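You operate a simulated robot arm through the tools that you are given. There is no shell and no other tool. Be economical: measure what you need, move in short steps, check, and stop when the job is done.

You run a simulated two-armed robot. Do the job below in one go: nothing can be reset, and whatever is moved stays where it is left.

JOB
Open the door of the cooler box, turn the knob of the cooler box to 19, then shut the door. Open the upper drawer of the grey console, fetch the yellow level from the inside of the upper drawer of the grey console and set it in the blue bin, then shut the drawer. Do these in any order.

The check looks at the end state, three seconds after you hand in, the way a careful person would. Anything else that was tipped, shoved, dropped, spilled or broken makes it a failure.

ROBOT AND FRAMES
Two 7-joint arms with fingered hands on one trunk, on a base that drives. Base frame: it is fixed to the floor where the robot stands at the start and does not move with it; the origin is under the middle of the robot, x ahead of it, y to its left, z up. Lengths are in mm, angles in degrees, forces in N, time in s.
The left shoulder is at the start at [60, 126, 1055], the right one opposite. With the tool pointing down near the work surface each hand reaches from about 100 to 420 mm from the robot's upright axis, wherever it stands, measured 20 degrees to its own side. Places, roughly: blue bin (20x24x8 cm) [7800, -6800, 200]; door of the cooler box [800, 0, 1700]; knob of the cooler box [800, 0, 1600]; upper drawer of the grey console [5800, -5800, 700]; yellow level [5750, -5750, 750]. Payload 2.5 kg a hand.
The tool frame of a hand sits at the grasp point between the pads (the TCP): z along the fingers, y along the line on which they close. The tips reach 30 mm beyond it. Largest opening 104 mm; the body of the gripper starts 35 mm behind the TCP. The gripper is a hand of 5 fingers: y runs from the thumb to the fingers, the wrist lies at [-15, -104, -178] in the tool frame, and closing takes about 1.5 s.
Orientation is told as [roll, pitch, yaw] about the base's x, y, z axes, in that order, counted from this pose: with the fingers straight down and the wrist toward the robot, the tool's x, y and z point along [0, 1, 0], [1, 0, 0] and [0, 0, -1] of the base frame.

CONTROLS
- The arms move only by the tool send_rows. It takes "left_increments", "right_increments" or both (then of equal length, played together; a hand with none holds still); each is one flat list of numbers, 6 for each row, row after row: the shift along the tool's x, y, z in mm, then the turn, a rotation vector about the tool's x, y, z in rad. In form: [dx, dy, dz, wx, wy, wz, dx, dy, dz, wx, wy, wz, ...]. A call has 1 to 10 rows; each row shifts and turns the commanded pose from where the row before left it, along the tool's axes as they then stand. "left_grip" and "right_grip" are, for a hand that has rows, the closure, from 0 (fully open) to 1 (shut), set as the call begins (left out, the last holds). Rows are played at 5 a second. More than 50 mm and 8.6 degrees between two rows, or a gripper value outside its range, and nothing of the call is played. Where a pose cannot be reached the arm comes as near as it can. A force on the tool above 40 N (or 10 N above the force at the start of the call, whichever is more), or a blocked arm, ends the call early, and 0.2 s more pass. The fingers move at their own pace (about 153 mm/s each) and stop on an object; they squeeze with about 33 N. The grip force told is the motor's: it shows also when the fingers shut on nothing. Time passes only in rows, and 0.2 s behind the last, so rows that do not move let the fingers close. It gives the time, the measured TCP pose, the force on the tool (base axes), the opening and the grip force at its end, in the units of the frame above (readings bear some noise), with the torque about the TCP (base axes, N m) and any sound that the robot's microphone picked up.
- Cameras (640 x 400 px; columns grow to the right, rows downward): "scene" is now at [122.1, -13.2, 1332.9]; the picture's right is [-0.17, -0.98, 0.00], its down [0.14, -0.03, -0.99] and it looks along [0.97, -0.17, 0.14] (base axes); focal length 214 px, centre (320, 200). "left" rides on the left gripper at [-80, -78, -141] in its tool frame; the picture's right is [-0.78, -0.30, 0.56], its down [0.53, -0.78, 0.33] and it looks along [0.34, 0.56, 0.76] (tool axes); focal length 247 px, centre (320, 200). "right" rides on the right gripper at [80, -78, -141] in its tool frame; the picture's right is [-0.78, 0.30, -0.56], its down [-0.54, -0.78, 0.33] and it looks along [-0.33, 0.56, 0.76] (tool axes); focal length 247 px, centre (320, 200). There is no depth. A picture from a camera that has moved, and an enlarged one, comes with that camera's place and axes in the base frame and with its lens.
- snapshot(camera): a new picture of that camera. It takes no simulated time.
- lift_body(by): slides the trunk up (or, below 0, down) by that many mm; the arms and the scene camera ride with it, the base frame stays. It gives what a move gives, with no picture.
- base_move(legs): drives the robot by 1 to 6 legs, each [ahead, left, turn to the left] in mm, mm and degrees, along the robot's own axes; the way and the turn of a leg run together, so that a leg with both is an arc; at most 1500 mm and 180 degrees a leg. The arms and the cameras ride along, it lands a little off, and it stops where it bumps. It gives what a move gives.
- preshape(shape, hand): the hand has 5 fingers and takes this shape, open, in about a second: jaw (thumb against the fingers, like two jaws); tri (thumb and two fingers); tip (a fingertip pinch); poke (one finger out to press); point (the index stretched); flat (the hand flat); cup (the hand cupped); fist (a fist). The gripper value then closes the fingers along that shape, each until it touches; the sizes above hold for jaw. It gives what a move gives, with no picture.
- aim_head(pan, tilt): turns the head with the scene camera to pan (to the left, within 86 degrees either way) and tilt (down, from -29 to 69), counted from straight ahead of the robot. It gives what a move gives.
- close_up(camera, box): a new picture of the part [left, top, right, bottom] of that camera's present view, enlarged. It takes no simulated time.
- sign_off(): hands the job in; it is judged then, once.

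Go step by step. Nothing tells you exact positions but the pictures and the camera data: compare them with the known pose of the tool, close in by small moves and look again before you grip or let go. The budget is 165 turns and 138 pictures, counting those below and the enlarged ones. Unless the task says otherwise, let go and move clear before handing in, and close with one line.

The tools are called after "Emit:" by a JSON object that holds its "fn" and its "kwargs". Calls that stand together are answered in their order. send_rows: Moves the arms, as the interface text tells. Its arguments: {"type":"object","properties":{"left_increments":{"type":"array","items":{"type":"number"}},"left_grip":{"type":"number"},"right_increments":{"type":"array","items":{"type":"number"}},"right_grip":{"type":"number"}},"required":[]} The other tools are called the same way: lift_body (by) slides the trunk up or down; preshape (shape, hand) gives the hand a shape; base_move (legs) drives the base; aim_head (pan, tilt) turns the head that bears the scene camera; snapshot (camera) takes a picture; close_up (camera, box) takes an enlarged picture of a part of a camera's view; sign_off () hands the job in.

At the start:

```text
t: 0.0
left_position: [518.9, 107.8, 1000.4]
left_tool_rot: [-0.2, 0.0, -0.1]
left_contact_force: [0.1, 0.1, 0.4]
left_torque: [-0.01, -0.03, 0.04]
left_opening: 103.6
left_gripper_force: 0.0
left_shape: jaw
right_position: [366.6, -332.5, 1000.0]
right_tool_rot: [0.0, 0.0, 0.0]
right_contact_force: [-0.4, -0.1, 0.5]
right_torque: [-0.02, -0.01, 0.0]
right_opening: 103.5
right_gripper_force: 0.0
right_shape: jaw
trunk travel left (down, up): [-450.0, 490.0]
robot x, y, heading: [-0.5, 0.8, 0.2]
head pan, tilt: [-10.1, -8.3]
```

scene: 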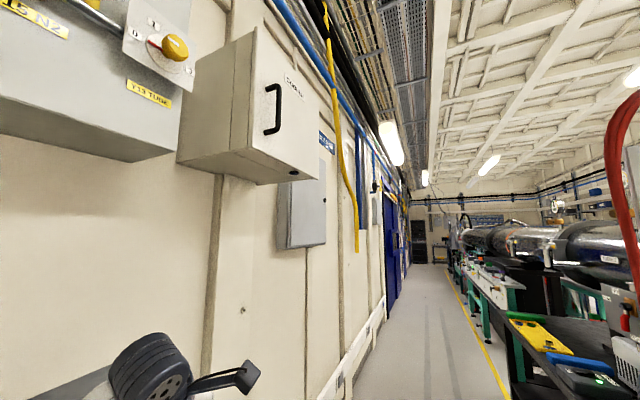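
right: 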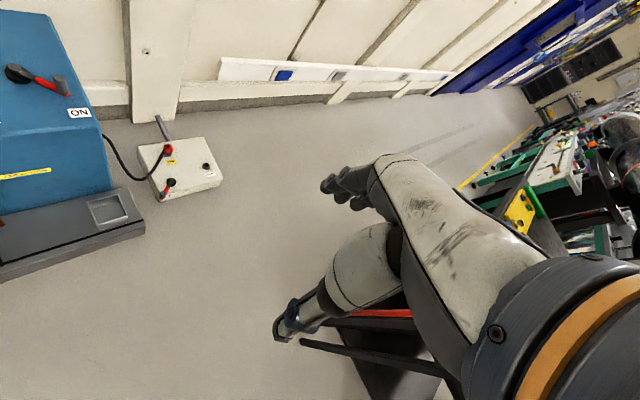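
left: 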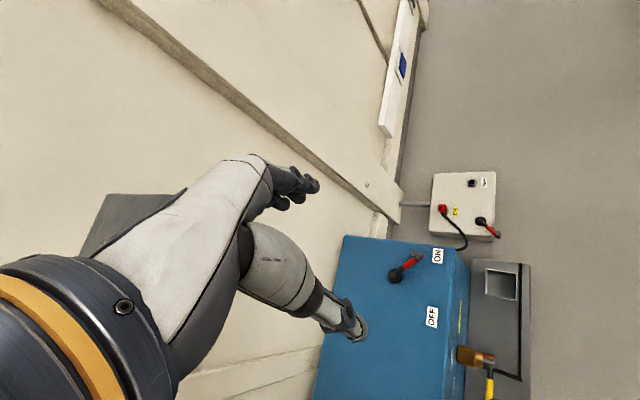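

I see a wall box with a black handle that is probably the cooler box, and another box with a yellow knob to its left. I'll look closer at both.

Emit:
{"fn": "close_up", "kwargs": {"camera": "scene", "box": [170, 20, 350, 190]}}

Emit:
{"fn": "aim_head", "kwargs": {"pan": 30, "tilt": -10}}

Emit:
{"fn": "snapshot", "kwargs": {"camera": "scene"}}

```text
2.35 times, centred on (260, 105) of scene
camera zoom: at [122.1, -13.2, 1332.9], right [-0.17, -0.98, 0.0], down [0.14, -0.03, -0.99], along [0.97, -0.17, 0.14], focal length 505 px, centre (461, 424)
```

zoom: 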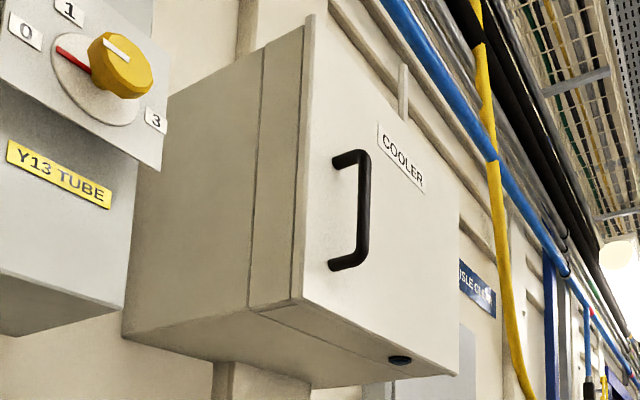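

```text
t: 1.1
left_position: [520.6, 108.7, 999.6]
left_tool_rot: [0.0, 0.0, -0.2]
left_contact_force: [-0.5, 0.8, 0.0]
left_torque: [0.01, 0.01, 0.0]
left_opening: 103.6
left_gripper_force: 0.1
left_shape: jaw
right_position: [368.2, -332.6, 999.7]
right_tool_rot: [-0.1, 0.0, -0.1]
right_contact_force: [-0.2, 0.2, -0.1]
right_torque: [-0.02, -0.01, -0.02]
right_opening: 103.7
right_gripper_force: 0.1
right_shape: jaw
trunk travel left (down, up): [-450.0, 490.0]
robot x, y, heading: [2.6, 0.0, -0.2]
head pan, tilt: [30.0, -10.0]
```

```text
133 pictures are left
camera scene: at [111.0, 43.8, 1335.3], right [0.5, -0.87, 0.0], down [0.15, 0.09, -0.98], along [0.85, 0.49, 0.17], focal length 214 px, centre (320, 200)
```

scene: 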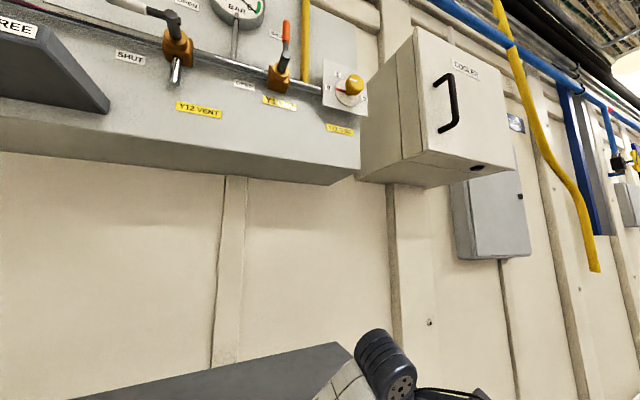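

The left box carries the label COOLER, with its handle on the near side. I'll look down and around to find floor obstacles before moving.

Emit:
{"fn": "aim_head", "kwargs": {"pan": 0, "tilt": 60}}

Emit:
{"fn": "snapshot", "kwargs": {"camera": "scene"}}

Emit:
{"fn": "aim_head", "kwargs": {"pan": -75, "tilt": 30}}

Emit:
{"fn": "snapshot", "kwargs": {"camera": "scene"}}

Emit:
{"fn": "aim_head", "kwargs": {"pan": 75, "tilt": 30}}

Emit:
{"fn": "snapshot", "kwargs": {"camera": "scene"}}

```text
t: 2.5
left_position: [520.2, 107.7, 1000.7]
left_tool_rot: [0.0, 0.0, -0.1]
left_contact_force: [0.6, -0.1, -0.1]
left_torque: [-0.05, -0.03, -0.04]
left_opening: 103.7
left_gripper_force: 0.0
left_shape: jaw
right_position: [366.5, -331.9, 1000.3]
right_tool_rot: [0.1, 0.1, 0.0]
right_contact_force: [-0.5, -0.1, -0.4]
right_torque: [-0.01, -0.01, -0.01]
right_opening: 103.5
right_gripper_force: 0.1
right_shape: jaw
trunk travel left (down, up): [-450.0, 490.0]
robot x, y, heading: [-1.6, -0.8, -0.1]
head pan, tilt: [0.0, 60.0]
```

```text
132 pictures are left
camera scene: at [104.7, 1.7, 1229.7], right [0.0, -1.0, 0.0], down [-0.87, 0.0, -0.5], along [0.5, 0.0, -0.87], focal length 214 px, centre (320, 200)
```

scene: 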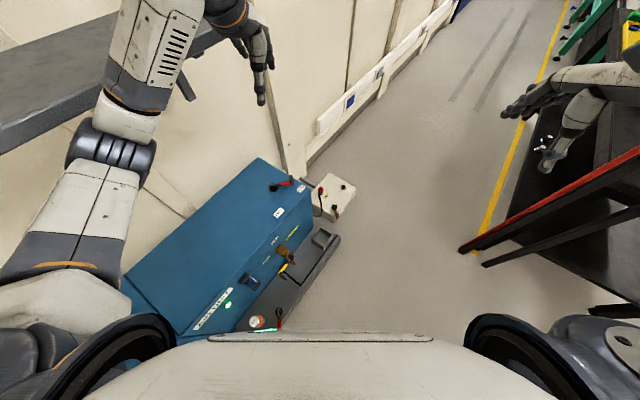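

```text
t: 4.0
left_position: [518.8, 108.2, 999.8]
left_tool_rot: [0.0, 0.0, -0.1]
left_contact_force: [-0.2, 0.3, -0.7]
left_torque: [-0.03, 0.02, -0.02]
left_opening: 103.5
left_gripper_force: 0.0
left_shape: jaw
right_position: [367.4, -332.9, 1001.8]
right_tool_rot: [0.0, 0.1, 0.0]
right_contact_force: [0.8, -0.2, -0.2]
right_torque: [-0.01, -0.03, 0.02]
right_opening: 103.9
right_gripper_force: 0.2
right_shape: jaw
trunk travel left (down, up): [-450.0, 490.0]
robot x, y, heading: [-0.9, 0.9, 0.1]
head pan, tilt: [-75.0, 30.0]
```

```text
131 pictures are left
camera scene: at [61.5, -85.6, 1271.7], right [-0.97, -0.26, 0.0], down [-0.13, 0.48, -0.87], along [0.22, -0.84, -0.5], focal length 214 px, centre (320, 200)
```

scene: 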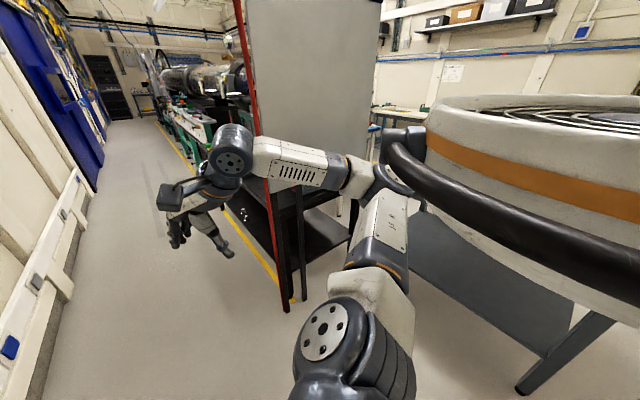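

```text
t: 6.3
left_position: [520.6, 108.1, 1000.3]
left_tool_rot: [0.1, 0.0, -0.1]
left_contact_force: [1.1, 0.3, -0.3]
left_torque: [0.02, 0.0, -0.03]
left_opening: 103.5
left_gripper_force: 0.0
left_shape: jaw
right_position: [366.9, -332.5, 999.1]
right_tool_rot: [0.0, 0.1, -0.1]
right_contact_force: [0.2, -0.6, 0.0]
right_torque: [-0.03, -0.01, 0.0]
right_opening: 103.5
right_gripper_force: 0.1
right_shape: jaw
trunk travel left (down, up): [-450.0, 490.0]
robot x, y, heading: [0.2, -0.3, 0.2]
head pan, tilt: [75.0, 30.0]
```

```text
130 pictures are left
camera scene: at [61.5, 89.0, 1271.8], right [0.97, -0.26, 0.0], down [-0.13, -0.48, -0.87], along [0.22, 0.84, -0.5], focal length 214 px, centre (320, 200)
```

scene: 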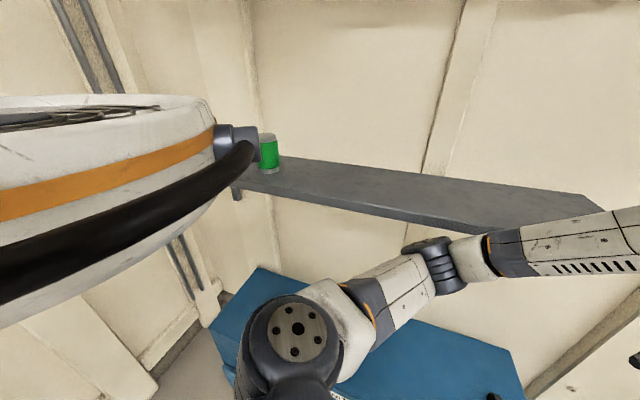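

The wall runs at about -36° and the cooler box is roughly 450–500 mm off toward it, above a blue floor unit and near a shelf. I'll pull the left hand back first, then back off from the wall and raise the trunk.

Emit:
{"fn": "send_rows", "kwargs": {"left_increments": [5, -40, 0, 0, 0, 0, 5, -40, 0, 0, 0, 0, 5, -40, 0, 0, 0, 0, 5, -40, 0, 0, 0, 0]}}

Emit:
{"fn": "base_move", "kwargs": {"legs": [[-50, -130, 0]]}}

Emit:
{"fn": "lift_body", "kwargs": {"by": 350}}

Emit:
{"fn": "aim_head", "kwargs": {"pan": 15, "tilt": 10}}

Emit:
{"fn": "snapshot", "kwargs": {"camera": "scene"}}

```text
t: 7.3
left_position: [345.6, 75.8, 941.9]
left_tool_rot: [-2.1, 11.7, -8.7]
left_contact_force: [-0.6, 0.7, 0.4]
left_torque: [-0.02, -0.01, 0.02]
left_opening: 103.7
left_gripper_force: 0.0
left_shape: jaw
right_position: [366.7, -338.7, 1001.5]
right_tool_rot: [0.0, 0.0, -0.4]
right_contact_force: [0.1, -1.5, 0.0]
right_torque: [0.0, 0.03, -0.01]
right_opening: 103.9
right_gripper_force: 0.0
right_shape: jaw
trunk travel left (down, up): [-450.0, 490.0]
robot x, y, heading: [2.3, -2.8, -0.4]
head pan, tilt: [75.0, 30.0]
stopped in row 4 (left hand): the arm was blocked; the commanded pose is now the measured one
```

```text
t: 8.6
left_position: [296.6, -49.7, 945.7]
left_tool_rot: [-2.0, 10.8, -8.0]
left_contact_force: [0.7, -0.1, -0.4]
left_torque: [0.01, 0.01, -0.03]
left_opening: 104.2
left_gripper_force: 0.1
left_shape: jaw
right_position: [316.3, -465.8, 999.2]
right_tool_rot: [-0.1, -0.1, -0.2]
right_contact_force: [0.3, 0.7, 0.5]
right_torque: [0.02, -0.03, -0.02]
right_opening: 103.4
right_gripper_force: 0.1
right_shape: jaw
trunk travel left (down, up): [-450.0, 490.0]
robot x, y, heading: [-45.7, -128.7, -0.1]
head pan, tilt: [75.0, 30.0]
```

```text
t: 12.0
left_position: [297.0, -48.1, 1296.2]
left_tool_rot: [-1.9, 10.7, -8.1]
left_contact_force: [1.1, -0.2, -0.4]
left_torque: [-0.01, 0.0, -0.01]
left_opening: 103.6
left_gripper_force: 0.1
left_shape: jaw
right_position: [314.4, -466.7, 1350.7]
right_tool_rot: [0.0, 0.0, -0.3]
right_contact_force: [0.8, -0.4, -0.8]
right_torque: [0.02, 0.03, 0.03]
right_opening: 103.6
right_gripper_force: 0.0
right_shape: jaw
trunk travel left (down, up): [-800.0, 140.0]
robot x, y, heading: [-46.7, -130.2, -0.2]
head pan, tilt: [75.0, 30.0]
```

```text
t: 13.3
left_position: [295.9, -48.5, 1294.9]
left_tool_rot: [-2.1, 10.7, -8.1]
left_contact_force: [0.4, -0.2, -0.7]
left_torque: [0.01, 0.01, 0.0]
left_opening: 104.2
left_gripper_force: 0.1
left_shape: jaw
right_position: [314.9, -468.2, 1349.7]
right_tool_rot: [0.0, -0.1, -0.2]
right_contact_force: [-0.4, -0.2, 0.5]
right_torque: [0.0, 0.01, 0.02]
right_opening: 103.5
right_gripper_force: 0.0
right_shape: jaw
trunk travel left (down, up): [-800.0, 140.0]
robot x, y, heading: [-48.9, -131.6, -0.3]
head pan, tilt: [15.0, 10.0]
```

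```text
129 pictures are left
camera scene: at [78.4, -107.3, 1654.1], right [0.25, -0.97, 0.0], down [-0.17, -0.04, -0.98], along [0.95, 0.25, -0.17], focal length 214 px, centre (320, 200)
```

scene: 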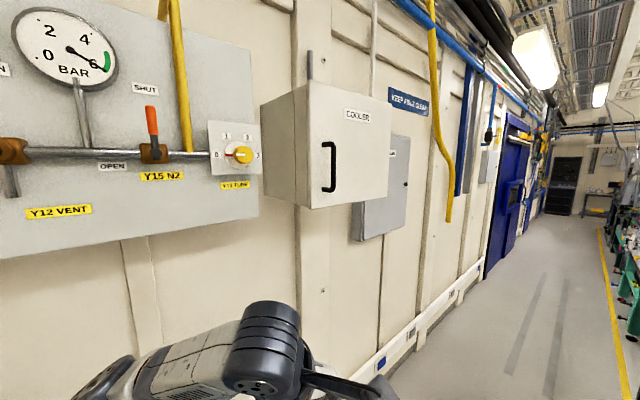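

Triangulation puts the handle bar near (645, 10, 1580–1705) and the door at about 350 x 306 mm, hinged on the right. The wall runs at about -38°. I'll turn to face it and slide along in front of the box.

Emit:
{"fn": "base_move", "kwargs": {"legs": [[0, 0, 26], [0, 0, 26]]}}

Emit:
{"fn": "aim_head", "kwargs": {"pan": -20, "tilt": 20}}

Emit:
{"fn": "snapshot", "kwargs": {"camera": "scene"}}

```text
t: 16.4
left_position: [97.7, 191.9, 1295.8]
left_tool_rot: [-2.0, 10.6, 44.0]
left_contact_force: [0.0, 0.7, -0.9]
left_torque: [-0.01, 0.0, -0.03]
left_opening: 103.8
left_gripper_force: 0.1
left_shape: jaw
right_position: [438.7, -50.0, 1350.0]
right_tool_rot: [0.0, 0.0, 51.8]
right_contact_force: [-0.1, 0.0, -0.1]
right_torque: [0.02, -0.04, -0.01]
right_opening: 103.7
right_gripper_force: 0.0
right_shape: jaw
trunk travel left (down, up): [-800.0, 140.0]
robot x, y, heading: [-50.9, -130.4, 51.8]
head pan, tilt: [15.0, 10.0]
```

```text
t: 17.4
left_position: [98.2, 192.6, 1295.2]
left_tool_rot: [-2.0, 10.6, 44.0]
left_contact_force: [-0.6, 0.1, -0.1]
left_torque: [0.0, -0.01, -0.02]
left_opening: 103.7
left_gripper_force: 0.1
left_shape: jaw
right_position: [438.5, -50.1, 1350.5]
right_tool_rot: [0.0, 0.0, 51.9]
right_contact_force: [0.8, -0.5, 0.0]
right_torque: [-0.03, 0.01, 0.0]
right_opening: 103.8
right_gripper_force: 0.1
right_shape: jaw
trunk travel left (down, up): [-800.0, 140.0]
robot x, y, heading: [-50.4, -130.9, 51.7]
head pan, tilt: [-20.0, 20.0]
```

```text
128 pictures are left
camera scene: at [52.4, -50.3, 1637.8], right [0.53, -0.85, 0.0], down [-0.29, -0.18, -0.94], along [0.8, 0.49, -0.34], focal length 214 px, centre (320, 200)
```

scene: 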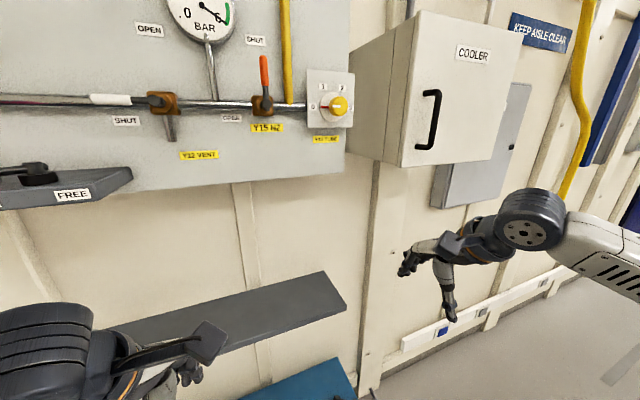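

Nothing is in the way to the right along the aisle. I'll slide to stand in front of the cooler.

Emit:
{"fn": "base_move", "kwargs": {"legs": [[10, -260, 0], [10, -230, 0]]}}

Emit:
{"fn": "aim_head", "kwargs": {"pan": 0, "tilt": 10}}

Emit:
{"fn": "snapshot", "kwargs": {"camera": "scene"}}

```text
t: 20.6
left_position: [493.0, -93.4, 1294.5]
left_tool_rot: [-2.1, 10.8, 44.4]
left_contact_force: [0.2, 0.3, -0.7]
left_torque: [-0.02, 0.01, 0.02]
left_opening: 103.5
left_gripper_force: 0.1
left_shape: jaw
right_position: [835.6, -332.9, 1349.8]
right_tool_rot: [0.0, 0.0, 52.1]
right_contact_force: [0.5, 0.0, 0.7]
right_torque: [0.01, 0.0, -0.01]
right_opening: 103.4
right_gripper_force: 0.1
right_shape: jaw
trunk travel left (down, up): [-800.0, 140.0]
robot x, y, heading: [347.2, -419.0, 52.1]
head pan, tilt: [-20.0, 20.0]
```

```text
t: 21.4
left_position: [492.5, -92.3, 1295.9]
left_tool_rot: [-2.0, 10.7, 44.2]
left_contact_force: [-0.4, 0.2, 0.2]
left_torque: [0.0, -0.04, 0.02]
left_opening: 103.8
left_gripper_force: 0.2
left_shape: jaw
right_position: [835.2, -332.8, 1350.3]
right_tool_rot: [0.0, 0.0, 51.9]
right_contact_force: [0.1, -0.1, -0.2]
right_torque: [0.04, 0.0, 0.0]
right_opening: 103.7
right_gripper_force: 0.1
right_shape: jaw
trunk travel left (down, up): [-800.0, 140.0]
robot x, y, heading: [346.6, -417.7, 51.9]
head pan, tilt: [0.0, 10.0]
```

```text
127 pictures are left
camera scene: at [427.1, -311.9, 1654.1], right [0.79, -0.62, 0.0], down [-0.11, -0.14, -0.98], along [0.61, 0.78, -0.17], focal length 214 px, centre (320, 200)
```

scene: 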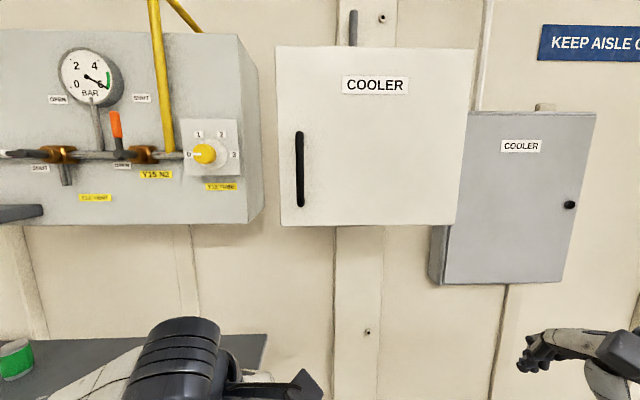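

The white box in front carries the upper COOLER label and matches the rough coordinates. The handle bar is at about (638, 16), z 1576–1705. I'll raise the trunk and turn the right hand to point at the wall.

Emit:
{"fn": "lift_body", "kwargs": {"by": 110}}

Emit:
{"fn": "send_rows", "kwargs": {"right_increments": [0, 0, 0, -0.0806, -0.0806, -0.0806, 0, 0, 0, -0.0806, -0.0806, -0.0806, 0, 0, 0, -0.0806, -0.0806, -0.0806, 0, 0, 0, -0.0806, -0.0806, -0.0806, 0, 0, 0, -0.0806, -0.0806, -0.0806, 0, 0, 0, -0.0806, -0.0806, -0.0806, 0, 0, 0, -0.0806, -0.0806, -0.0806, 0, 0, 0, -0.0806, -0.0806, -0.0806]}}

Emit:
{"fn": "send_rows", "kwargs": {"right_increments": [0, 0, 0, -0.0806, -0.0806, -0.0806, 0, 0, 0, -0.0806, -0.0806, -0.0806, 0, 0, 0, -0.0806, -0.0806, -0.0806, 0, 0, 0, -0.0806, -0.0806, -0.0806, 0, 0, 0, -0.0806, -0.0806, -0.0806, 0, 0, 0, -0.0806, -0.0806, -0.0806, 0, 0, 0, -0.0806, -0.0806, -0.0806]}}

Emit:
{"fn": "snapshot", "kwargs": {"camera": "scene"}}

```text
t: 22.8
left_position: [492.1, -92.9, 1405.0]
left_tool_rot: [-2.1, 10.9, 44.3]
left_contact_force: [0.0, 0.0, -0.3]
left_torque: [0.02, -0.01, 0.01]
left_opening: 103.6
left_gripper_force: 0.1
left_shape: jaw
right_position: [836.0, -334.3, 1460.2]
right_tool_rot: [0.0, -0.1, 52.0]
right_contact_force: [-0.4, -0.9, -0.1]
right_torque: [0.02, 0.04, 0.0]
right_opening: 103.5
right_gripper_force: 0.0
right_shape: jaw
trunk travel left (down, up): [-910.0, 30.0]
robot x, y, heading: [348.5, -414.0, 51.9]
head pan, tilt: [0.0, 10.0]
```

```text
t: 24.5
left_position: [493.8, -93.9, 1404.7]
left_tool_rot: [-1.9, 10.7, 44.3]
left_contact_force: [0.0, 0.1, -0.6]
left_torque: [0.01, 0.01, 0.01]
left_opening: 103.6
left_gripper_force: 0.0
left_shape: jaw
right_position: [810.9, -295.4, 1452.4]
right_tool_rot: [-39.3, -22.4, 100.3]
right_contact_force: [0.1, -0.1, -0.3]
right_torque: [0.02, -0.01, 0.02]
right_opening: 103.7
right_gripper_force: 0.1
right_shape: jaw
trunk travel left (down, up): [-910.0, 30.0]
robot x, y, heading: [348.4, -420.5, 52.0]
head pan, tilt: [0.0, 10.0]
stopped in row 8 (right hand): the arm was blocked; the commanded pose is now the measured one
```

```text
t: 26.1
left_position: [493.4, -94.1, 1404.2]
left_tool_rot: [-2.0, 10.8, 44.1]
left_contact_force: [-0.1, 0.1, -0.4]
left_torque: [0.03, -0.03, -0.01]
left_opening: 103.8
left_gripper_force: 0.2
left_shape: jaw
right_position: [811.2, -294.9, 1452.5]
right_tool_rot: [-85.9, -8.0, 145.0]
right_contact_force: [-0.2, 0.6, -0.3]
right_torque: [-0.02, -0.02, -0.02]
right_opening: 103.9
right_gripper_force: 0.0
right_shape: jaw
trunk travel left (down, up): [-910.0, 30.0]
robot x, y, heading: [350.7, -422.4, 52.0]
head pan, tilt: [0.0, 10.0]
```

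```text
126 pictures are left
camera scene: at [427.6, -311.9, 1764.1], right [0.79, -0.62, 0.0], down [-0.11, -0.14, -0.98], along [0.61, 0.78, -0.17], focal length 214 px, centre (320, 200)
```

scene: 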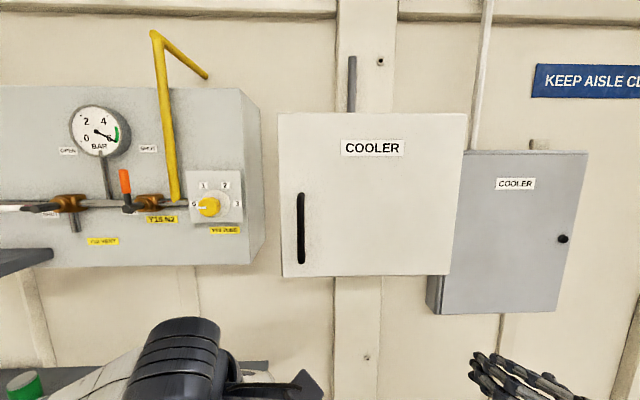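

The right hand now points at the wall. I'll trim its orientation, move the left arm away to the left, and bring the right hand in front of the handle.

Emit:
{"fn": "send_rows", "kwargs": {"left_increments": [40, 0, 30, 0, 0, 0, 40, 0, 30, 0, 0, 0, 40, 0, 30, 0, 0, 0], "right_increments": [0, 0, 0, 0.026, -0.035, -0.07, 0, 0, 0, 0.026, -0.035, -0.07, 0, 0, 0, 0, 0, 0]}}

Emit:
{"fn": "send_rows", "kwargs": {"right_increments": [-30, 20, 0, 0, 0, 0, -30, 30, 5, 0, 0, 0, -30, 35, 5, 0, 0, 0, -25, 40, 5, 0, 0, 0, -25, 40, 5, 0, 0, 0, -20, 40, 5, 0, 0, 0, -15, 40, 5, 0, 0, 0, -10, 40, 5, 0, 0, 0]}}

Emit:
{"fn": "snapshot", "kwargs": {"camera": "right"}}

Emit:
{"fn": "snapshot", "kwargs": {"camera": "scene"}}

```text
t: 26.9
left_position: [398.1, -21.6, 1311.4]
left_tool_rot: [-2.1, 10.6, 44.1]
left_contact_force: [-0.2, -0.2, 0.2]
left_torque: [-0.01, 0.0, 0.02]
left_opening: 104.0
left_gripper_force: 0.2
left_shape: jaw
right_position: [809.6, -295.2, 1450.7]
right_tool_rot: [-89.7, 0.1, 142.2]
right_contact_force: [0.1, -0.1, -0.2]
right_torque: [-0.01, -0.01, -0.05]
right_opening: 103.7
right_gripper_force: 0.0
right_shape: jaw
trunk travel left (down, up): [-910.0, 30.0]
robot x, y, heading: [349.7, -418.0, 52.0]
head pan, tilt: [0.0, 10.0]
```

```text
t: 28.7
left_position: [397.3, -21.9, 1311.9]
left_tool_rot: [-2.0, 10.7, 44.4]
left_contact_force: [-0.5, 0.0, 0.0]
left_torque: [-0.03, -0.04, 0.01]
left_opening: 103.7
left_gripper_force: 0.0
left_shape: jaw
right_position: [612.6, -89.1, 1639.4]
right_tool_rot: [-89.7, 0.0, 142.2]
right_contact_force: [-0.3, -0.1, 0.3]
right_torque: [-0.03, -0.02, 0.01]
right_opening: 103.8
right_gripper_force: 0.0
right_shape: jaw
right hand out of reach, approached as far as the arm can: row 4
trunk travel left (down, up): [-910.0, 30.0]
robot x, y, heading: [346.8, -418.6, 52.0]
head pan, tilt: [0.0, 10.0]
```

```text
125 pictures are left
camera right: at [588.2, -248.0, 1560.3], right [-0.57, -0.25, 0.78], down [0.82, -0.21, 0.53], along [0.03, 0.94, 0.33], focal length 247 px, centre (320, 200)
```

right: 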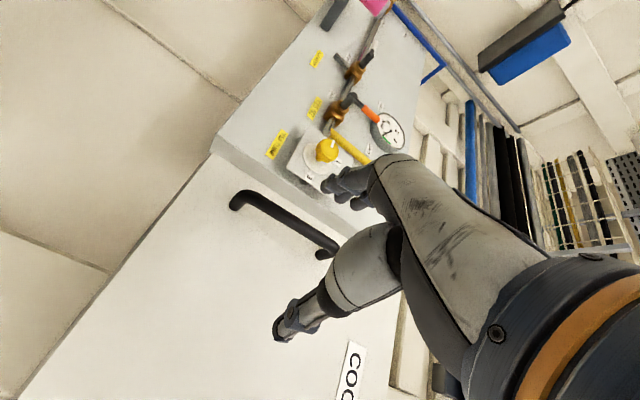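

```text
124 pictures are left
camera scene: at [425.3, -312.4, 1764.2], right [0.79, -0.62, 0.0], down [-0.11, -0.14, -0.98], along [0.61, 0.78, -0.17], focal length 214 px, centre (320, 200)
```

scene: 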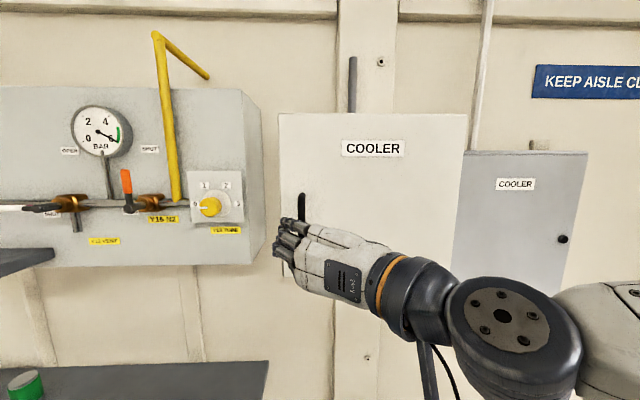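

Both views agree that the bar is at (637, 17). The TCP is 45 mm right of it and 90 mm short, so I'll align and approach.

Emit:
{"fn": "send_rows", "kwargs": {"right_increments": [0, 23, 0, 0, 0, 0, 0, 22, 0, 0, 0, 0, 0, 0, 30, 0, 0, 0, 0, 0, 28, 0, 0, 0, 0, 0, 0, 0, 0, 0]}}

Emit:
{"fn": "snapshot", "kwargs": {"camera": "right"}}

Emit:
{"fn": "close_up", "kwargs": {"camera": "scene", "box": [220, 140, 420, 340]}}

```text
t: 29.9
left_position: [399.3, -21.6, 1312.0]
left_tool_rot: [-2.0, 10.7, 44.3]
left_contact_force: [0.1, -0.5, 0.0]
left_torque: [0.01, 0.0, -0.01]
left_opening: 103.8
left_gripper_force: 0.1
left_shape: jaw
right_position: [615.3, -14.0, 1638.9]
right_tool_rot: [-89.6, -0.1, 142.2]
right_contact_force: [-1.0, -1.0, -0.8]
right_torque: [-0.02, -0.02, -0.02]
right_opening: 104.1
right_gripper_force: 0.1
right_shape: jaw
trunk travel left (down, up): [-910.0, 30.0]
robot x, y, heading: [345.6, -415.1, 52.1]
head pan, tilt: [0.0, 10.0]
```

```text
123 pictures are left
camera right: at [590.8, -174.4, 1560.3], right [-0.57, -0.25, 0.78], down [0.82, -0.21, 0.53], along [0.03, 0.94, 0.33], focal length 247 px, centre (320, 200)
```

right: 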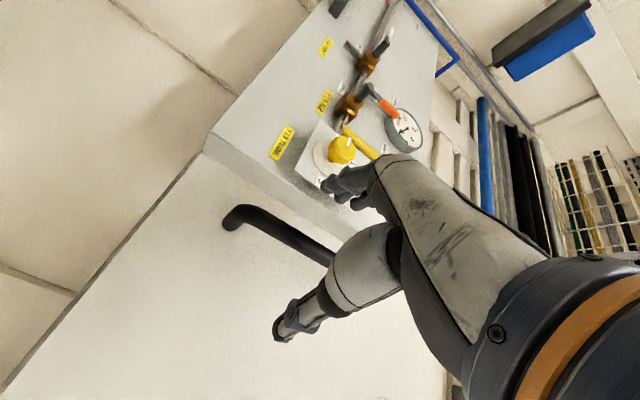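

```text
2.00 times, centred on (320, 240) of scene
camera zoom: at [427.3, -312.7, 1764.1], right [0.79, -0.62, 0.0], down [-0.11, -0.14, -0.98], along [0.61, 0.78, -0.17], focal length 429 px, centre (320, 120)
```

zoom: 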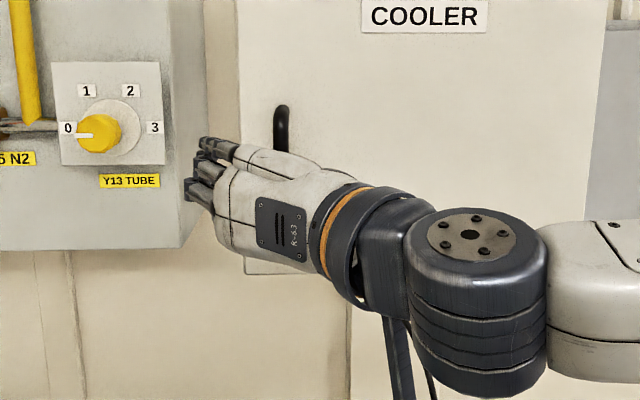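

The bar lies between the thumb and the fingers. I'll move in the last 28 mm and close.

Emit:
{"fn": "send_rows", "kwargs": {"right_increments": [0, 0, 14, 0, 0, 0, 0, 0, 14, 0, 0, 0, 0, 0, 0, 0, 0, 0]}}

Emit:
{"fn": "send_rows", "kwargs": {"right_increments": [0, 0, 0, 0, 0, 0, 0, 0, 0, 0, 0, 0, 0, 0, 0, 0, 0, 0, 0, 0, 0, 0, 0, 0, 0, 0, 0, 0, 0, 0, 0, 0, 0, 0, 0, 0, 0, 0, 0, 0, 0, 0, 0, 0, 0, 0, 0, 0], "right_grip": 1}}

Emit:
{"fn": "snapshot", "kwargs": {"camera": "right"}}

```text
t: 30.7
left_position: [399.5, -21.7, 1312.2]
left_tool_rot: [-1.9, 10.7, 44.4]
left_contact_force: [0.1, 0.0, -0.6]
left_torque: [0.0, 0.0, 0.03]
left_opening: 103.9
left_gripper_force: 0.1
left_shape: jaw
right_position: [633.0, 6.5, 1639.2]
right_tool_rot: [-89.6, 0.1, 142.2]
right_contact_force: [0.9, -0.6, -0.2]
right_torque: [-0.01, -0.01, 0.01]
right_opening: 104.1
right_gripper_force: 0.1
right_shape: jaw
trunk travel left (down, up): [-910.0, 30.0]
robot x, y, heading: [349.0, -421.9, 52.1]
head pan, tilt: [0.0, 10.0]
```

```text
t: 32.5
left_position: [400.6, -21.1, 1310.5]
left_tool_rot: [-2.0, 10.8, 44.3]
left_contact_force: [0.6, 0.3, -0.3]
left_torque: [-0.01, -0.01, -0.02]
left_opening: 103.7
left_gripper_force: 0.2
left_shape: jaw
right_position: [634.3, 6.3, 1638.7]
right_tool_rot: [-89.7, 0.0, 142.0]
right_contact_force: [4.2, -1.3, -1.1]
right_torque: [-0.07, -0.09, 0.06]
right_opening: 0.2
right_gripper_force: 33.4
right_shape: jaw
trunk travel left (down, up): [-910.0, 30.0]
robot x, y, heading: [349.6, -419.1, 52.2]
head pan, tilt: [0.0, 10.0]
```

```text
121 pictures are left
camera right: at [609.2, -152.5, 1559.6], right [-0.57, -0.25, 0.78], down [0.82, -0.21, 0.53], along [0.03, 0.94, 0.33], focal length 247 px, centre (320, 200)
```

right: 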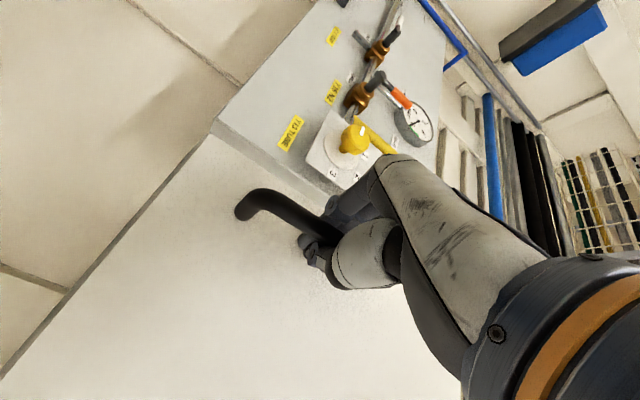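

The opening reads about 0, so the fingers have either caged the bar or missed it. I'll look closely.

Emit:
{"fn": "close_up", "kwargs": {"camera": "right", "box": [220, 160, 420, 310]}}

Emit:
{"fn": "close_up", "kwargs": {"camera": "scene", "box": [230, 150, 390, 310]}}

```text
2.67 times, centred on (320, 235) of right
camera zoom: at [609.2, -152.5, 1559.6], right [-0.57, -0.25, 0.78], down [0.82, -0.21, 0.53], along [0.03, 0.94, 0.33], focal length 659 px, centre (320, 107)
```

zoom: 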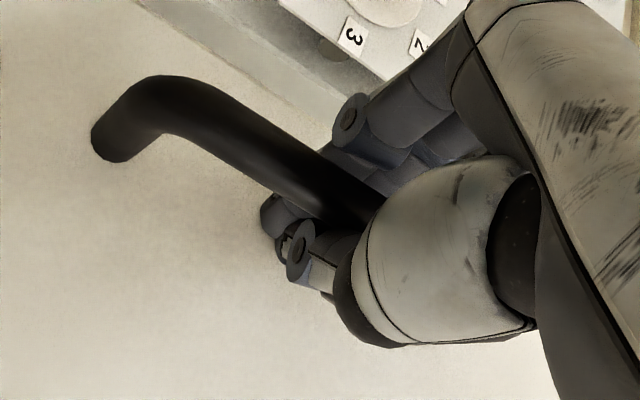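

```text
2.50 times, centred on (310, 230) of scene
camera zoom: at [428.6, -312.3, 1764.0], right [0.79, -0.62, 0.0], down [-0.11, -0.14, -0.98], along [0.61, 0.78, -0.17], focal length 536 px, centre (345, 125)
```

zoom: 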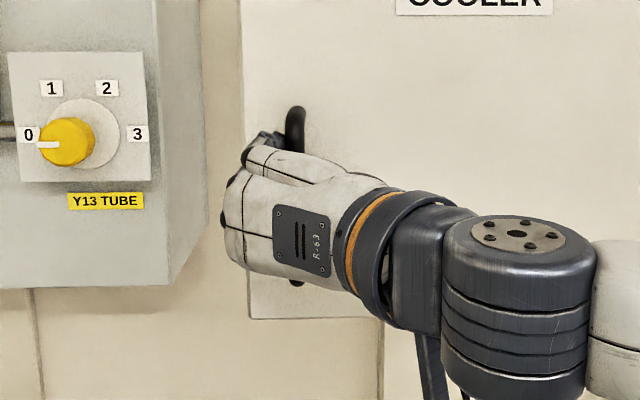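

The fingers have caged the bar with the tips closed behind it. I'll pull the door along its arc, starting with a small test.

Emit:
{"fn": "send_rows", "kwargs": {"right_increments": [0, -5, -31.6, -0.105, 0, 0, 0, -6.2, -31.6, -0.105, 0, 0, 0, -6.2, -31.6, -0.105, 0, 0]}}

Emit:
{"fn": "snapshot", "kwargs": {"camera": "scene"}}

```text
t: 33.3
left_position: [401.7, -22.4, 1311.8]
left_tool_rot: [-1.8, 10.8, 44.3]
left_contact_force: [0.6, 0.4, 0.7]
left_torque: [-0.02, 0.04, 0.01]
left_opening: 103.6
left_gripper_force: 0.1
left_shape: jaw
right_position: [603.8, -83.4, 1638.2]
right_tool_rot: [-89.5, -0.4, 160.1]
right_contact_force: [11.9, -2.7, -3.5]
right_torque: [-0.04, -0.05, 0.06]
right_opening: 0.0
right_gripper_force: 33.2
right_shape: jaw
trunk travel left (down, up): [-910.0, 30.0]
robot x, y, heading: [347.6, -420.1, 51.8]
head pan, tilt: [0.0, 10.0]
```

```text
118 pictures are left
camera scene: at [431.5, -313.6, 1763.9], right [0.79, -0.62, 0.0], down [-0.11, -0.14, -0.98], along [0.61, 0.78, -0.17], focal length 214 px, centre (320, 200)
```

scene: 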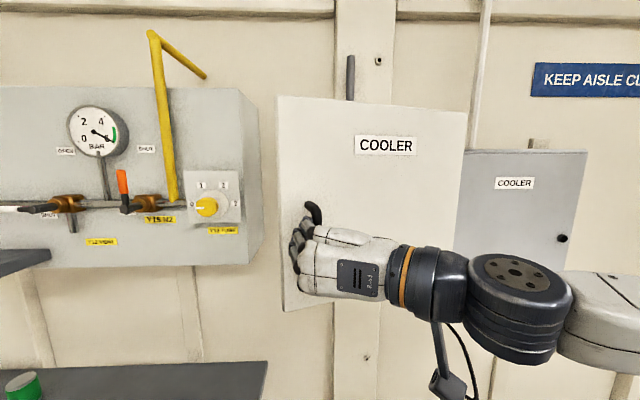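

The door is opening. I'll continue along the arc.

Emit:
{"fn": "send_rows", "kwargs": {"right_increments": [0, -8, -31.0, -0.105, 0, 0, 0, -8, -31.0, -0.105, 0, 0, 0, -7, -31, -0.105, 0, 0, 0, -7, -31, -0.105, 0, 0, 0, -7, -31, -0.105, 0, 0]}}

Emit:
{"fn": "snapshot", "kwargs": {"camera": "scene"}}

```text
t: 34.5
left_position: [400.3, -20.8, 1312.5]
left_tool_rot: [-2.0, 10.8, 44.3]
left_contact_force: [-0.1, -0.1, 0.5]
left_torque: [0.04, 0.0, 0.0]
left_opening: 103.7
left_gripper_force: 0.0
left_shape: jaw
right_position: [615.0, -240.7, 1640.0]
right_tool_rot: [-89.7, -0.4, -169.7]
right_contact_force: [2.6, 0.9, -3.4]
right_torque: [0.04, -0.12, 0.01]
right_opening: 0.0
right_gripper_force: 33.3
right_shape: jaw
trunk travel left (down, up): [-910.0, 30.0]
robot x, y, heading: [347.6, -416.9, 51.9]
head pan, tilt: [0.0, 10.0]
```

```text
117 pictures are left
camera scene: at [428.4, -312.3, 1764.1], right [0.79, -0.62, 0.0], down [-0.11, -0.14, -0.98], along [0.61, 0.78, -0.17], focal length 214 px, centre (320, 200)
```

scene: 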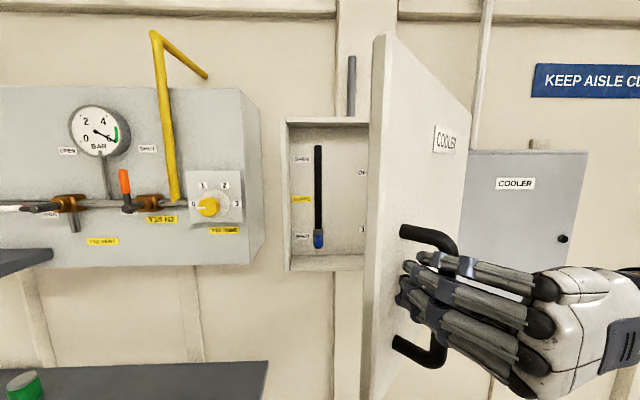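

The interior shows at 48°. I'll keep opening toward 90°.

Emit:
{"fn": "send_rows", "kwargs": {"right_increments": [0, -7, -31.0, -0.105, 0, 0, 0, -7, -31.0, -0.105, 0, 0, 0, -7, -31, -0.105, 0, 0, 0, -7, -31, -0.105, 0, 0, 0, -7, -31, -0.105, 0, 0, 0, -7, -31, -0.105, 0, 0, 0, -7, -31, -0.105, 0, 0]}}

Emit:
{"fn": "snapshot", "kwargs": {"camera": "scene"}}

```text
t: 36.1
left_position: [396.6, -23.9, 1312.8]
left_tool_rot: [-2.0, 10.6, 44.4]
left_contact_force: [-0.4, 0.4, -0.6]
left_torque: [0.0, 0.0, -0.04]
left_opening: 104.0
left_gripper_force: 0.1
left_shape: jaw
right_position: [711.0, -376.0, 1641.0]
right_tool_rot: [-89.7, -0.2, -135.6]
right_contact_force: [-8.9, -11.8, -4.0]
right_torque: [0.06, -0.09, -0.13]
right_opening: 0.0
right_gripper_force: 33.0
right_shape: jaw
right hand out of reach, approached as far as the arm can: row 6, 7
trunk travel left (down, up): [-910.0, 30.0]
robot x, y, heading: [347.1, -418.8, 51.9]
head pan, tilt: [0.0, 10.0]
```

```text
116 pictures are left
camera scene: at [424.3, -315.7, 1764.5], right [0.79, -0.62, 0.0], down [-0.1, -0.13, -0.99], along [0.61, 0.78, -0.17], focal length 214 px, centre (320, 200)
```

scene: 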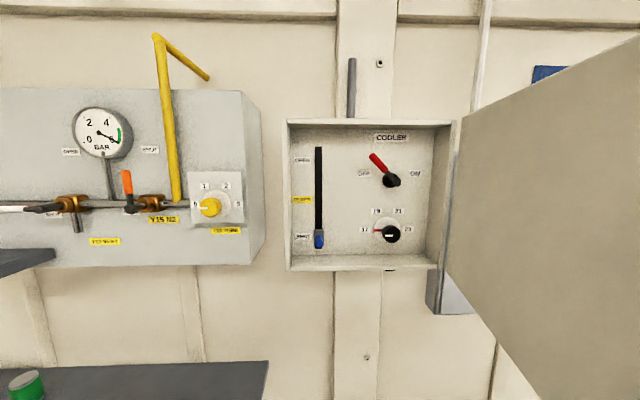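

The door is wide open, and the box holds a slider, a red switch and a numbered knob. I'll zoom in on the knob.

Emit:
{"fn": "close_up", "kwargs": {"camera": "scene", "box": [345, 190, 435, 260]}}

Emit:
{"fn": "close_up", "kwargs": {"camera": "scene", "box": [270, 105, 470, 285]}}

```text
5.71 times, centred on (390, 225) of scene
camera zoom: at [424.3, -315.7, 1764.5], right [0.79, -0.62, 0.0], down [-0.1, -0.13, -0.99], along [0.61, 0.78, -0.17], focal length 1226 px, centre (-80, 57)
```

zoom: 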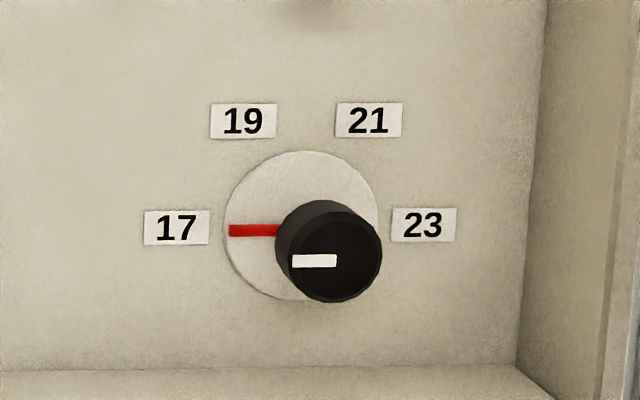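

```text
2.22 times, centred on (370, 195) of scene
camera zoom: at [424.3, -315.7, 1764.5], right [0.79, -0.62, 0.0], down [-0.1, -0.13, -0.99], along [0.61, 0.78, -0.17], focal length 477 px, centre (209, 211)
```

zoom: 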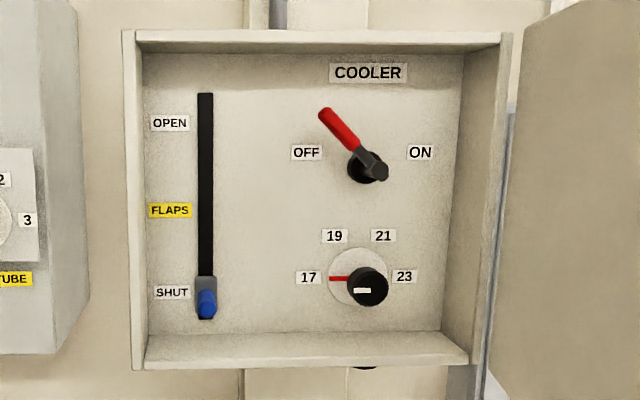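

The knob stands at 17. It needs 60° clockwise, seen from the front, to reach 19. I keep the door held with the right hand and turn the left hand to point at the wall.

Emit:
{"fn": "send_rows", "kwargs": {"left_increments": [0, 0, 0, -0.0806, 0.0806, 0.0806, 0, 0, 0, -0.0806, 0.0806, 0.0806, 0, 0, 0, -0.0806, 0.0806, 0.0806, 0, 0, 0, -0.0806, 0.0806, 0.0806, 0, 0, 0, -0.0806, 0.0806, 0.0806, 0, 0, 0, -0.0806, 0.0806, 0.0806, 0, 0, 0, -0.0806, 0.0806, 0.0806, 0, 0, 0, -0.0806, 0.0806, 0.0806]}}

Emit:
{"fn": "send_rows", "kwargs": {"left_increments": [0, 0, 0, -0.0806, 0.0806, 0.0806, 0, 0, 0, -0.0806, 0.0806, 0.0806, 0, 0, 0, -0.0806, 0.0806, 0.0806, 0, 0, 0, -0.0806, 0.0806, 0.0806, 0, 0, 0, -0.0806, 0.0806, 0.0806, 0, 0, 0, -0.0806, 0.0806, 0.0806, 0, 0, 0, -0.0806, 0.0806, 0.0806]}}

Emit:
{"fn": "snapshot", "kwargs": {"camera": "scene"}}

```text
t: 37.9
left_position: [413.2, 15.1, 1305.9]
left_tool_rot: [39.1, -13.6, -1.6]
left_contact_force: [0.9, -0.2, 0.4]
left_torque: [-0.01, 0.01, -0.01]
left_opening: 103.9
left_gripper_force: 0.1
left_shape: jaw
left hand out of reach, approached as far as the arm can: row 2, 3, 4, 5, 6
right_position: [710.5, -376.5, 1641.5]
right_tool_rot: [-89.7, -0.2, -135.5]
right_contact_force: [-10.3, -12.5, -1.2]
right_torque: [0.05, -0.06, -0.11]
right_opening: 0.0
right_gripper_force: 32.8
right_shape: jaw
trunk travel left (down, up): [-910.0, 30.0]
robot x, y, heading: [344.0, -417.9, 51.8]
head pan, tilt: [0.0, 10.0]
```

```text
t: 39.5
left_position: [413.0, 15.5, 1305.2]
left_tool_rot: [79.4, -2.0, -45.5]
left_contact_force: [-0.5, -1.0, -0.3]
left_torque: [0.03, -0.01, -0.02]
left_opening: 103.9
left_gripper_force: 0.0
left_shape: jaw
right_position: [709.7, -375.3, 1642.3]
right_tool_rot: [-89.6, -0.3, -135.6]
right_contact_force: [-9.8, -10.7, -1.7]
right_torque: [0.06, -0.08, -0.11]
right_opening: 0.0
right_gripper_force: 33.3
right_shape: jaw
trunk travel left (down, up): [-910.0, 30.0]
robot x, y, heading: [350.5, -418.8, 52.0]
head pan, tilt: [0.0, 10.0]
```

```text
113 pictures are left
camera scene: at [424.0, -315.7, 1764.5], right [0.79, -0.62, 0.0], down [-0.1, -0.13, -0.99], along [0.61, 0.78, -0.17], focal length 214 px, centre (320, 200)
```

scene: 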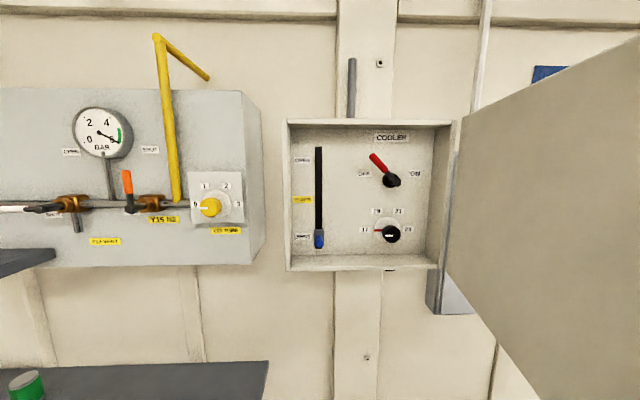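

The left hand points at the wall. I'll trim it, pre-roll it to about -40° so the 60° turn ends near +20°, and bring it toward the front of the knob.

Emit:
{"fn": "send_rows", "kwargs": {"left_increments": [0, 0, 0, 0.022, 0.031, -0.11, 0, 0, 0, 0.022, 0.031, -0.11, 0, 0, 0, 0.022, 0.031, -0.11, 0, 0, 0, 0.022, 0.031, -0.11, 0, 0, 0, 0.022, 0.031, -0.11, 0, 0, 0, 0.022, 0.031, -0.11]}}

Emit:
{"fn": "send_rows", "kwargs": {"left_increments": [-1, 40, 0, 0, 0, 0, -1, 40, 0, 0, 0, 0, -1, 40, 0, 0, 0, 0, -1, 40, 0, 0, 0, 0, -1, 40, 0, 0, 0, 0, -1, 40, 0, 0, 0, 0, -1, 40, 0, 0, 0, 0]}}

Emit:
{"fn": "snapshot", "kwargs": {"camera": "scene"}}

```text
t: 40.9
left_position: [413.0, 15.0, 1304.1]
left_tool_rot: [85.9, -38.6, -32.4]
left_contact_force: [-0.3, -0.4, -1.0]
left_torque: [-0.04, 0.0, -0.04]
left_opening: 103.8
left_gripper_force: 0.0
left_shape: jaw
right_position: [709.8, -375.8, 1641.6]
right_tool_rot: [-89.7, -0.2, -135.6]
right_contact_force: [-10.2, -11.9, -1.4]
right_torque: [0.01, -0.1, -0.1]
right_opening: 0.0
right_gripper_force: 33.4
right_shape: jaw
trunk travel left (down, up): [-910.0, 30.0]
robot x, y, heading: [346.7, -418.8, 51.8]
head pan, tilt: [0.0, 10.0]
```

```text
t: 42.5
left_position: [601.4, -104.4, 1475.2]
left_tool_rot: [85.9, -38.5, -32.5]
left_contact_force: [-0.1, 0.1, -0.3]
left_torque: [-0.03, -0.01, 0.0]
left_opening: 103.7
left_gripper_force: 0.1
left_shape: jaw
right_position: [710.7, -376.7, 1639.8]
right_tool_rot: [-89.7, -0.2, -135.7]
right_contact_force: [-9.1, -11.8, -1.8]
right_torque: [0.01, -0.06, -0.09]
right_opening: 0.0
right_gripper_force: 33.0
right_shape: jaw
trunk travel left (down, up): [-910.0, 30.0]
robot x, y, heading: [346.9, -418.9, 52.2]
head pan, tilt: [0.0, 10.0]
```

```text
112 pictures are left
camera scene: at [425.2, -316.6, 1764.5], right [0.79, -0.62, 0.0], down [-0.11, -0.13, -0.99], along [0.61, 0.78, -0.17], focal length 214 px, centre (320, 200)
```

scene: 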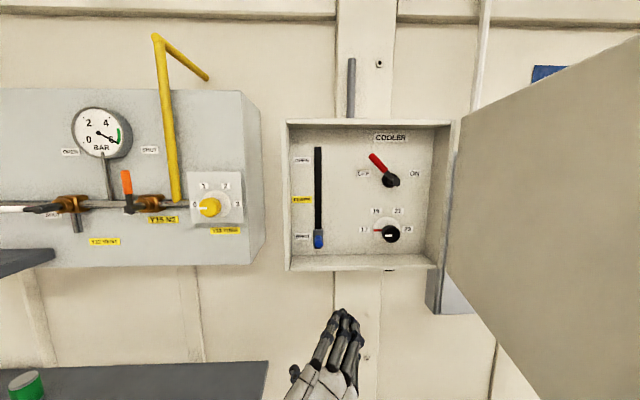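

The left hand is approaching from below and left. I'll trim its pointing and move it in front of the knob.

Emit:
{"fn": "send_rows", "kwargs": {"left_increments": [0, 0, 0, -0.0766, 0.0104, 0, 1, 40, 12, 0, 0, 0, 1, 40, 12, 0, 0, 0, 1, 40, 12, 0, 0, 0, 1, 40, 12, 0, 0, 0, 0, 40, 12, 0, 0, 0, 0, 0, 0, 0, 0, 0]}}

Emit:
{"fn": "snapshot", "kwargs": {"camera": "left"}}

Emit:
{"fn": "snapshot", "kwargs": {"camera": "scene"}}

```text
t: 44.1
left_position: [759.8, -146.8, 1595.4]
left_tool_rot: [90.0, -37.8, -37.4]
left_contact_force: [0.1, -0.6, 0.8]
left_torque: [-0.04, 0.02, -0.01]
left_opening: 104.0
left_gripper_force: 0.1
left_shape: jaw
right_position: [708.8, -375.1, 1640.6]
right_tool_rot: [-89.6, -0.2, -135.7]
right_contact_force: [-10.5, -11.4, -2.2]
right_torque: [0.01, -0.03, -0.1]
right_opening: 0.1
right_gripper_force: 32.9
right_shape: jaw
trunk travel left (down, up): [-910.0, 30.0]
robot x, y, heading: [347.3, -419.2, 52.2]
head pan, tilt: [0.0, 10.0]
```

```text
111 pictures are left
camera left: at [664.7, -251.1, 1485.6], right [0.53, 0.3, -0.8], down [-0.55, 0.84, -0.05], along [0.65, 0.46, 0.6], focal length 247 px, centre (320, 200)
```

left: 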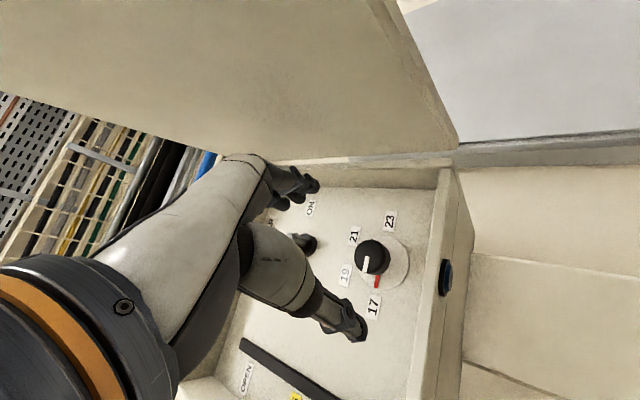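

```text
110 pictures are left
camera scene: at [423.8, -315.3, 1764.5], right [0.79, -0.62, 0.0], down [-0.1, -0.13, -0.99], along [0.61, 0.78, -0.17], focal length 214 px, centre (320, 200)
```

scene: 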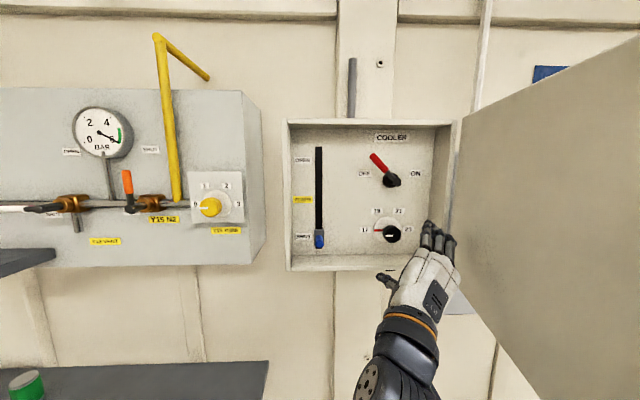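

Both cameras agree that the knob's cap centre is at u=693, f=478, z=1602 in wall coordinates. I'll correct by a few mm and approach to 35 mm short.

Emit:
{"fn": "send_rows", "kwargs": {"left_increments": [3, 7.5, 0, 0, 0, 0, 0, 0, 30, 0, 0, 0, 0, 0, 30, 0, 0, 0, 0, 0, 25, 0, 0, 0, 0, 0, 0, 0, 0, 0]}}

Emit:
{"fn": "snapshot", "kwargs": {"camera": "left"}}

Emit:
{"fn": "close_up", "kwargs": {"camera": "scene", "box": [330, 170, 490, 330]}}

```text
t: 45.3
left_position: [815.3, -89.3, 1610.9]
left_tool_rot: [90.1, -38.9, -38.2]
left_contact_force: [0.9, 0.2, -0.7]
left_torque: [-0.05, 0.04, 0.0]
left_opening: 103.9
left_gripper_force: 0.1
left_shape: jaw
right_position: [709.5, -375.2, 1641.1]
right_tool_rot: [-89.6, -0.2, -135.6]
right_contact_force: [-8.4, -11.5, -0.9]
right_torque: [0.01, -0.11, -0.05]
right_opening: 0.0
right_gripper_force: 33.2
right_shape: jaw
trunk travel left (down, up): [-910.0, 30.0]
robot x, y, heading: [346.6, -413.1, 52.1]
head pan, tilt: [0.0, 10.0]
```

```text
109 pictures are left
camera left: at [720.2, -193.1, 1499.4], right [0.54, 0.28, -0.79], down [-0.53, 0.84, -0.07], along [0.65, 0.46, 0.61], focal length 247 px, centre (320, 200)
```

left: 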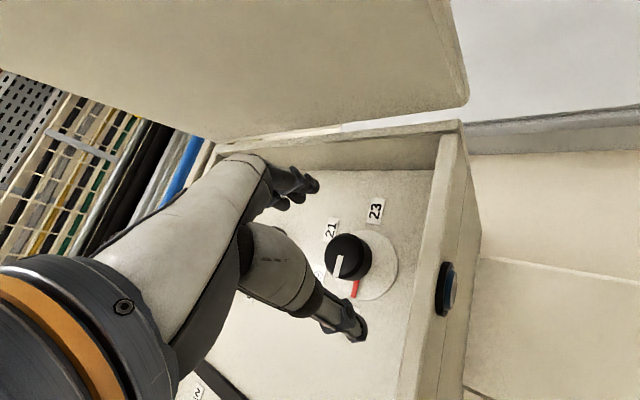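

```text
2.50 times, centred on (410, 250) of scene
camera zoom: at [424.2, -315.6, 1764.5], right [0.79, -0.62, 0.0], down [-0.1, -0.13, -0.99], along [0.61, 0.78, -0.17], focal length 536 px, centre (95, 75)
```

zoom: 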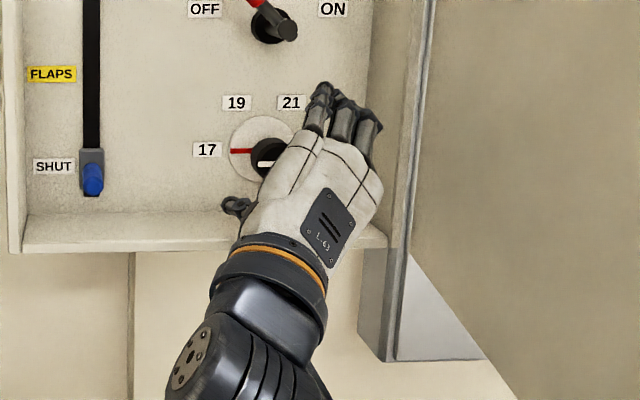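

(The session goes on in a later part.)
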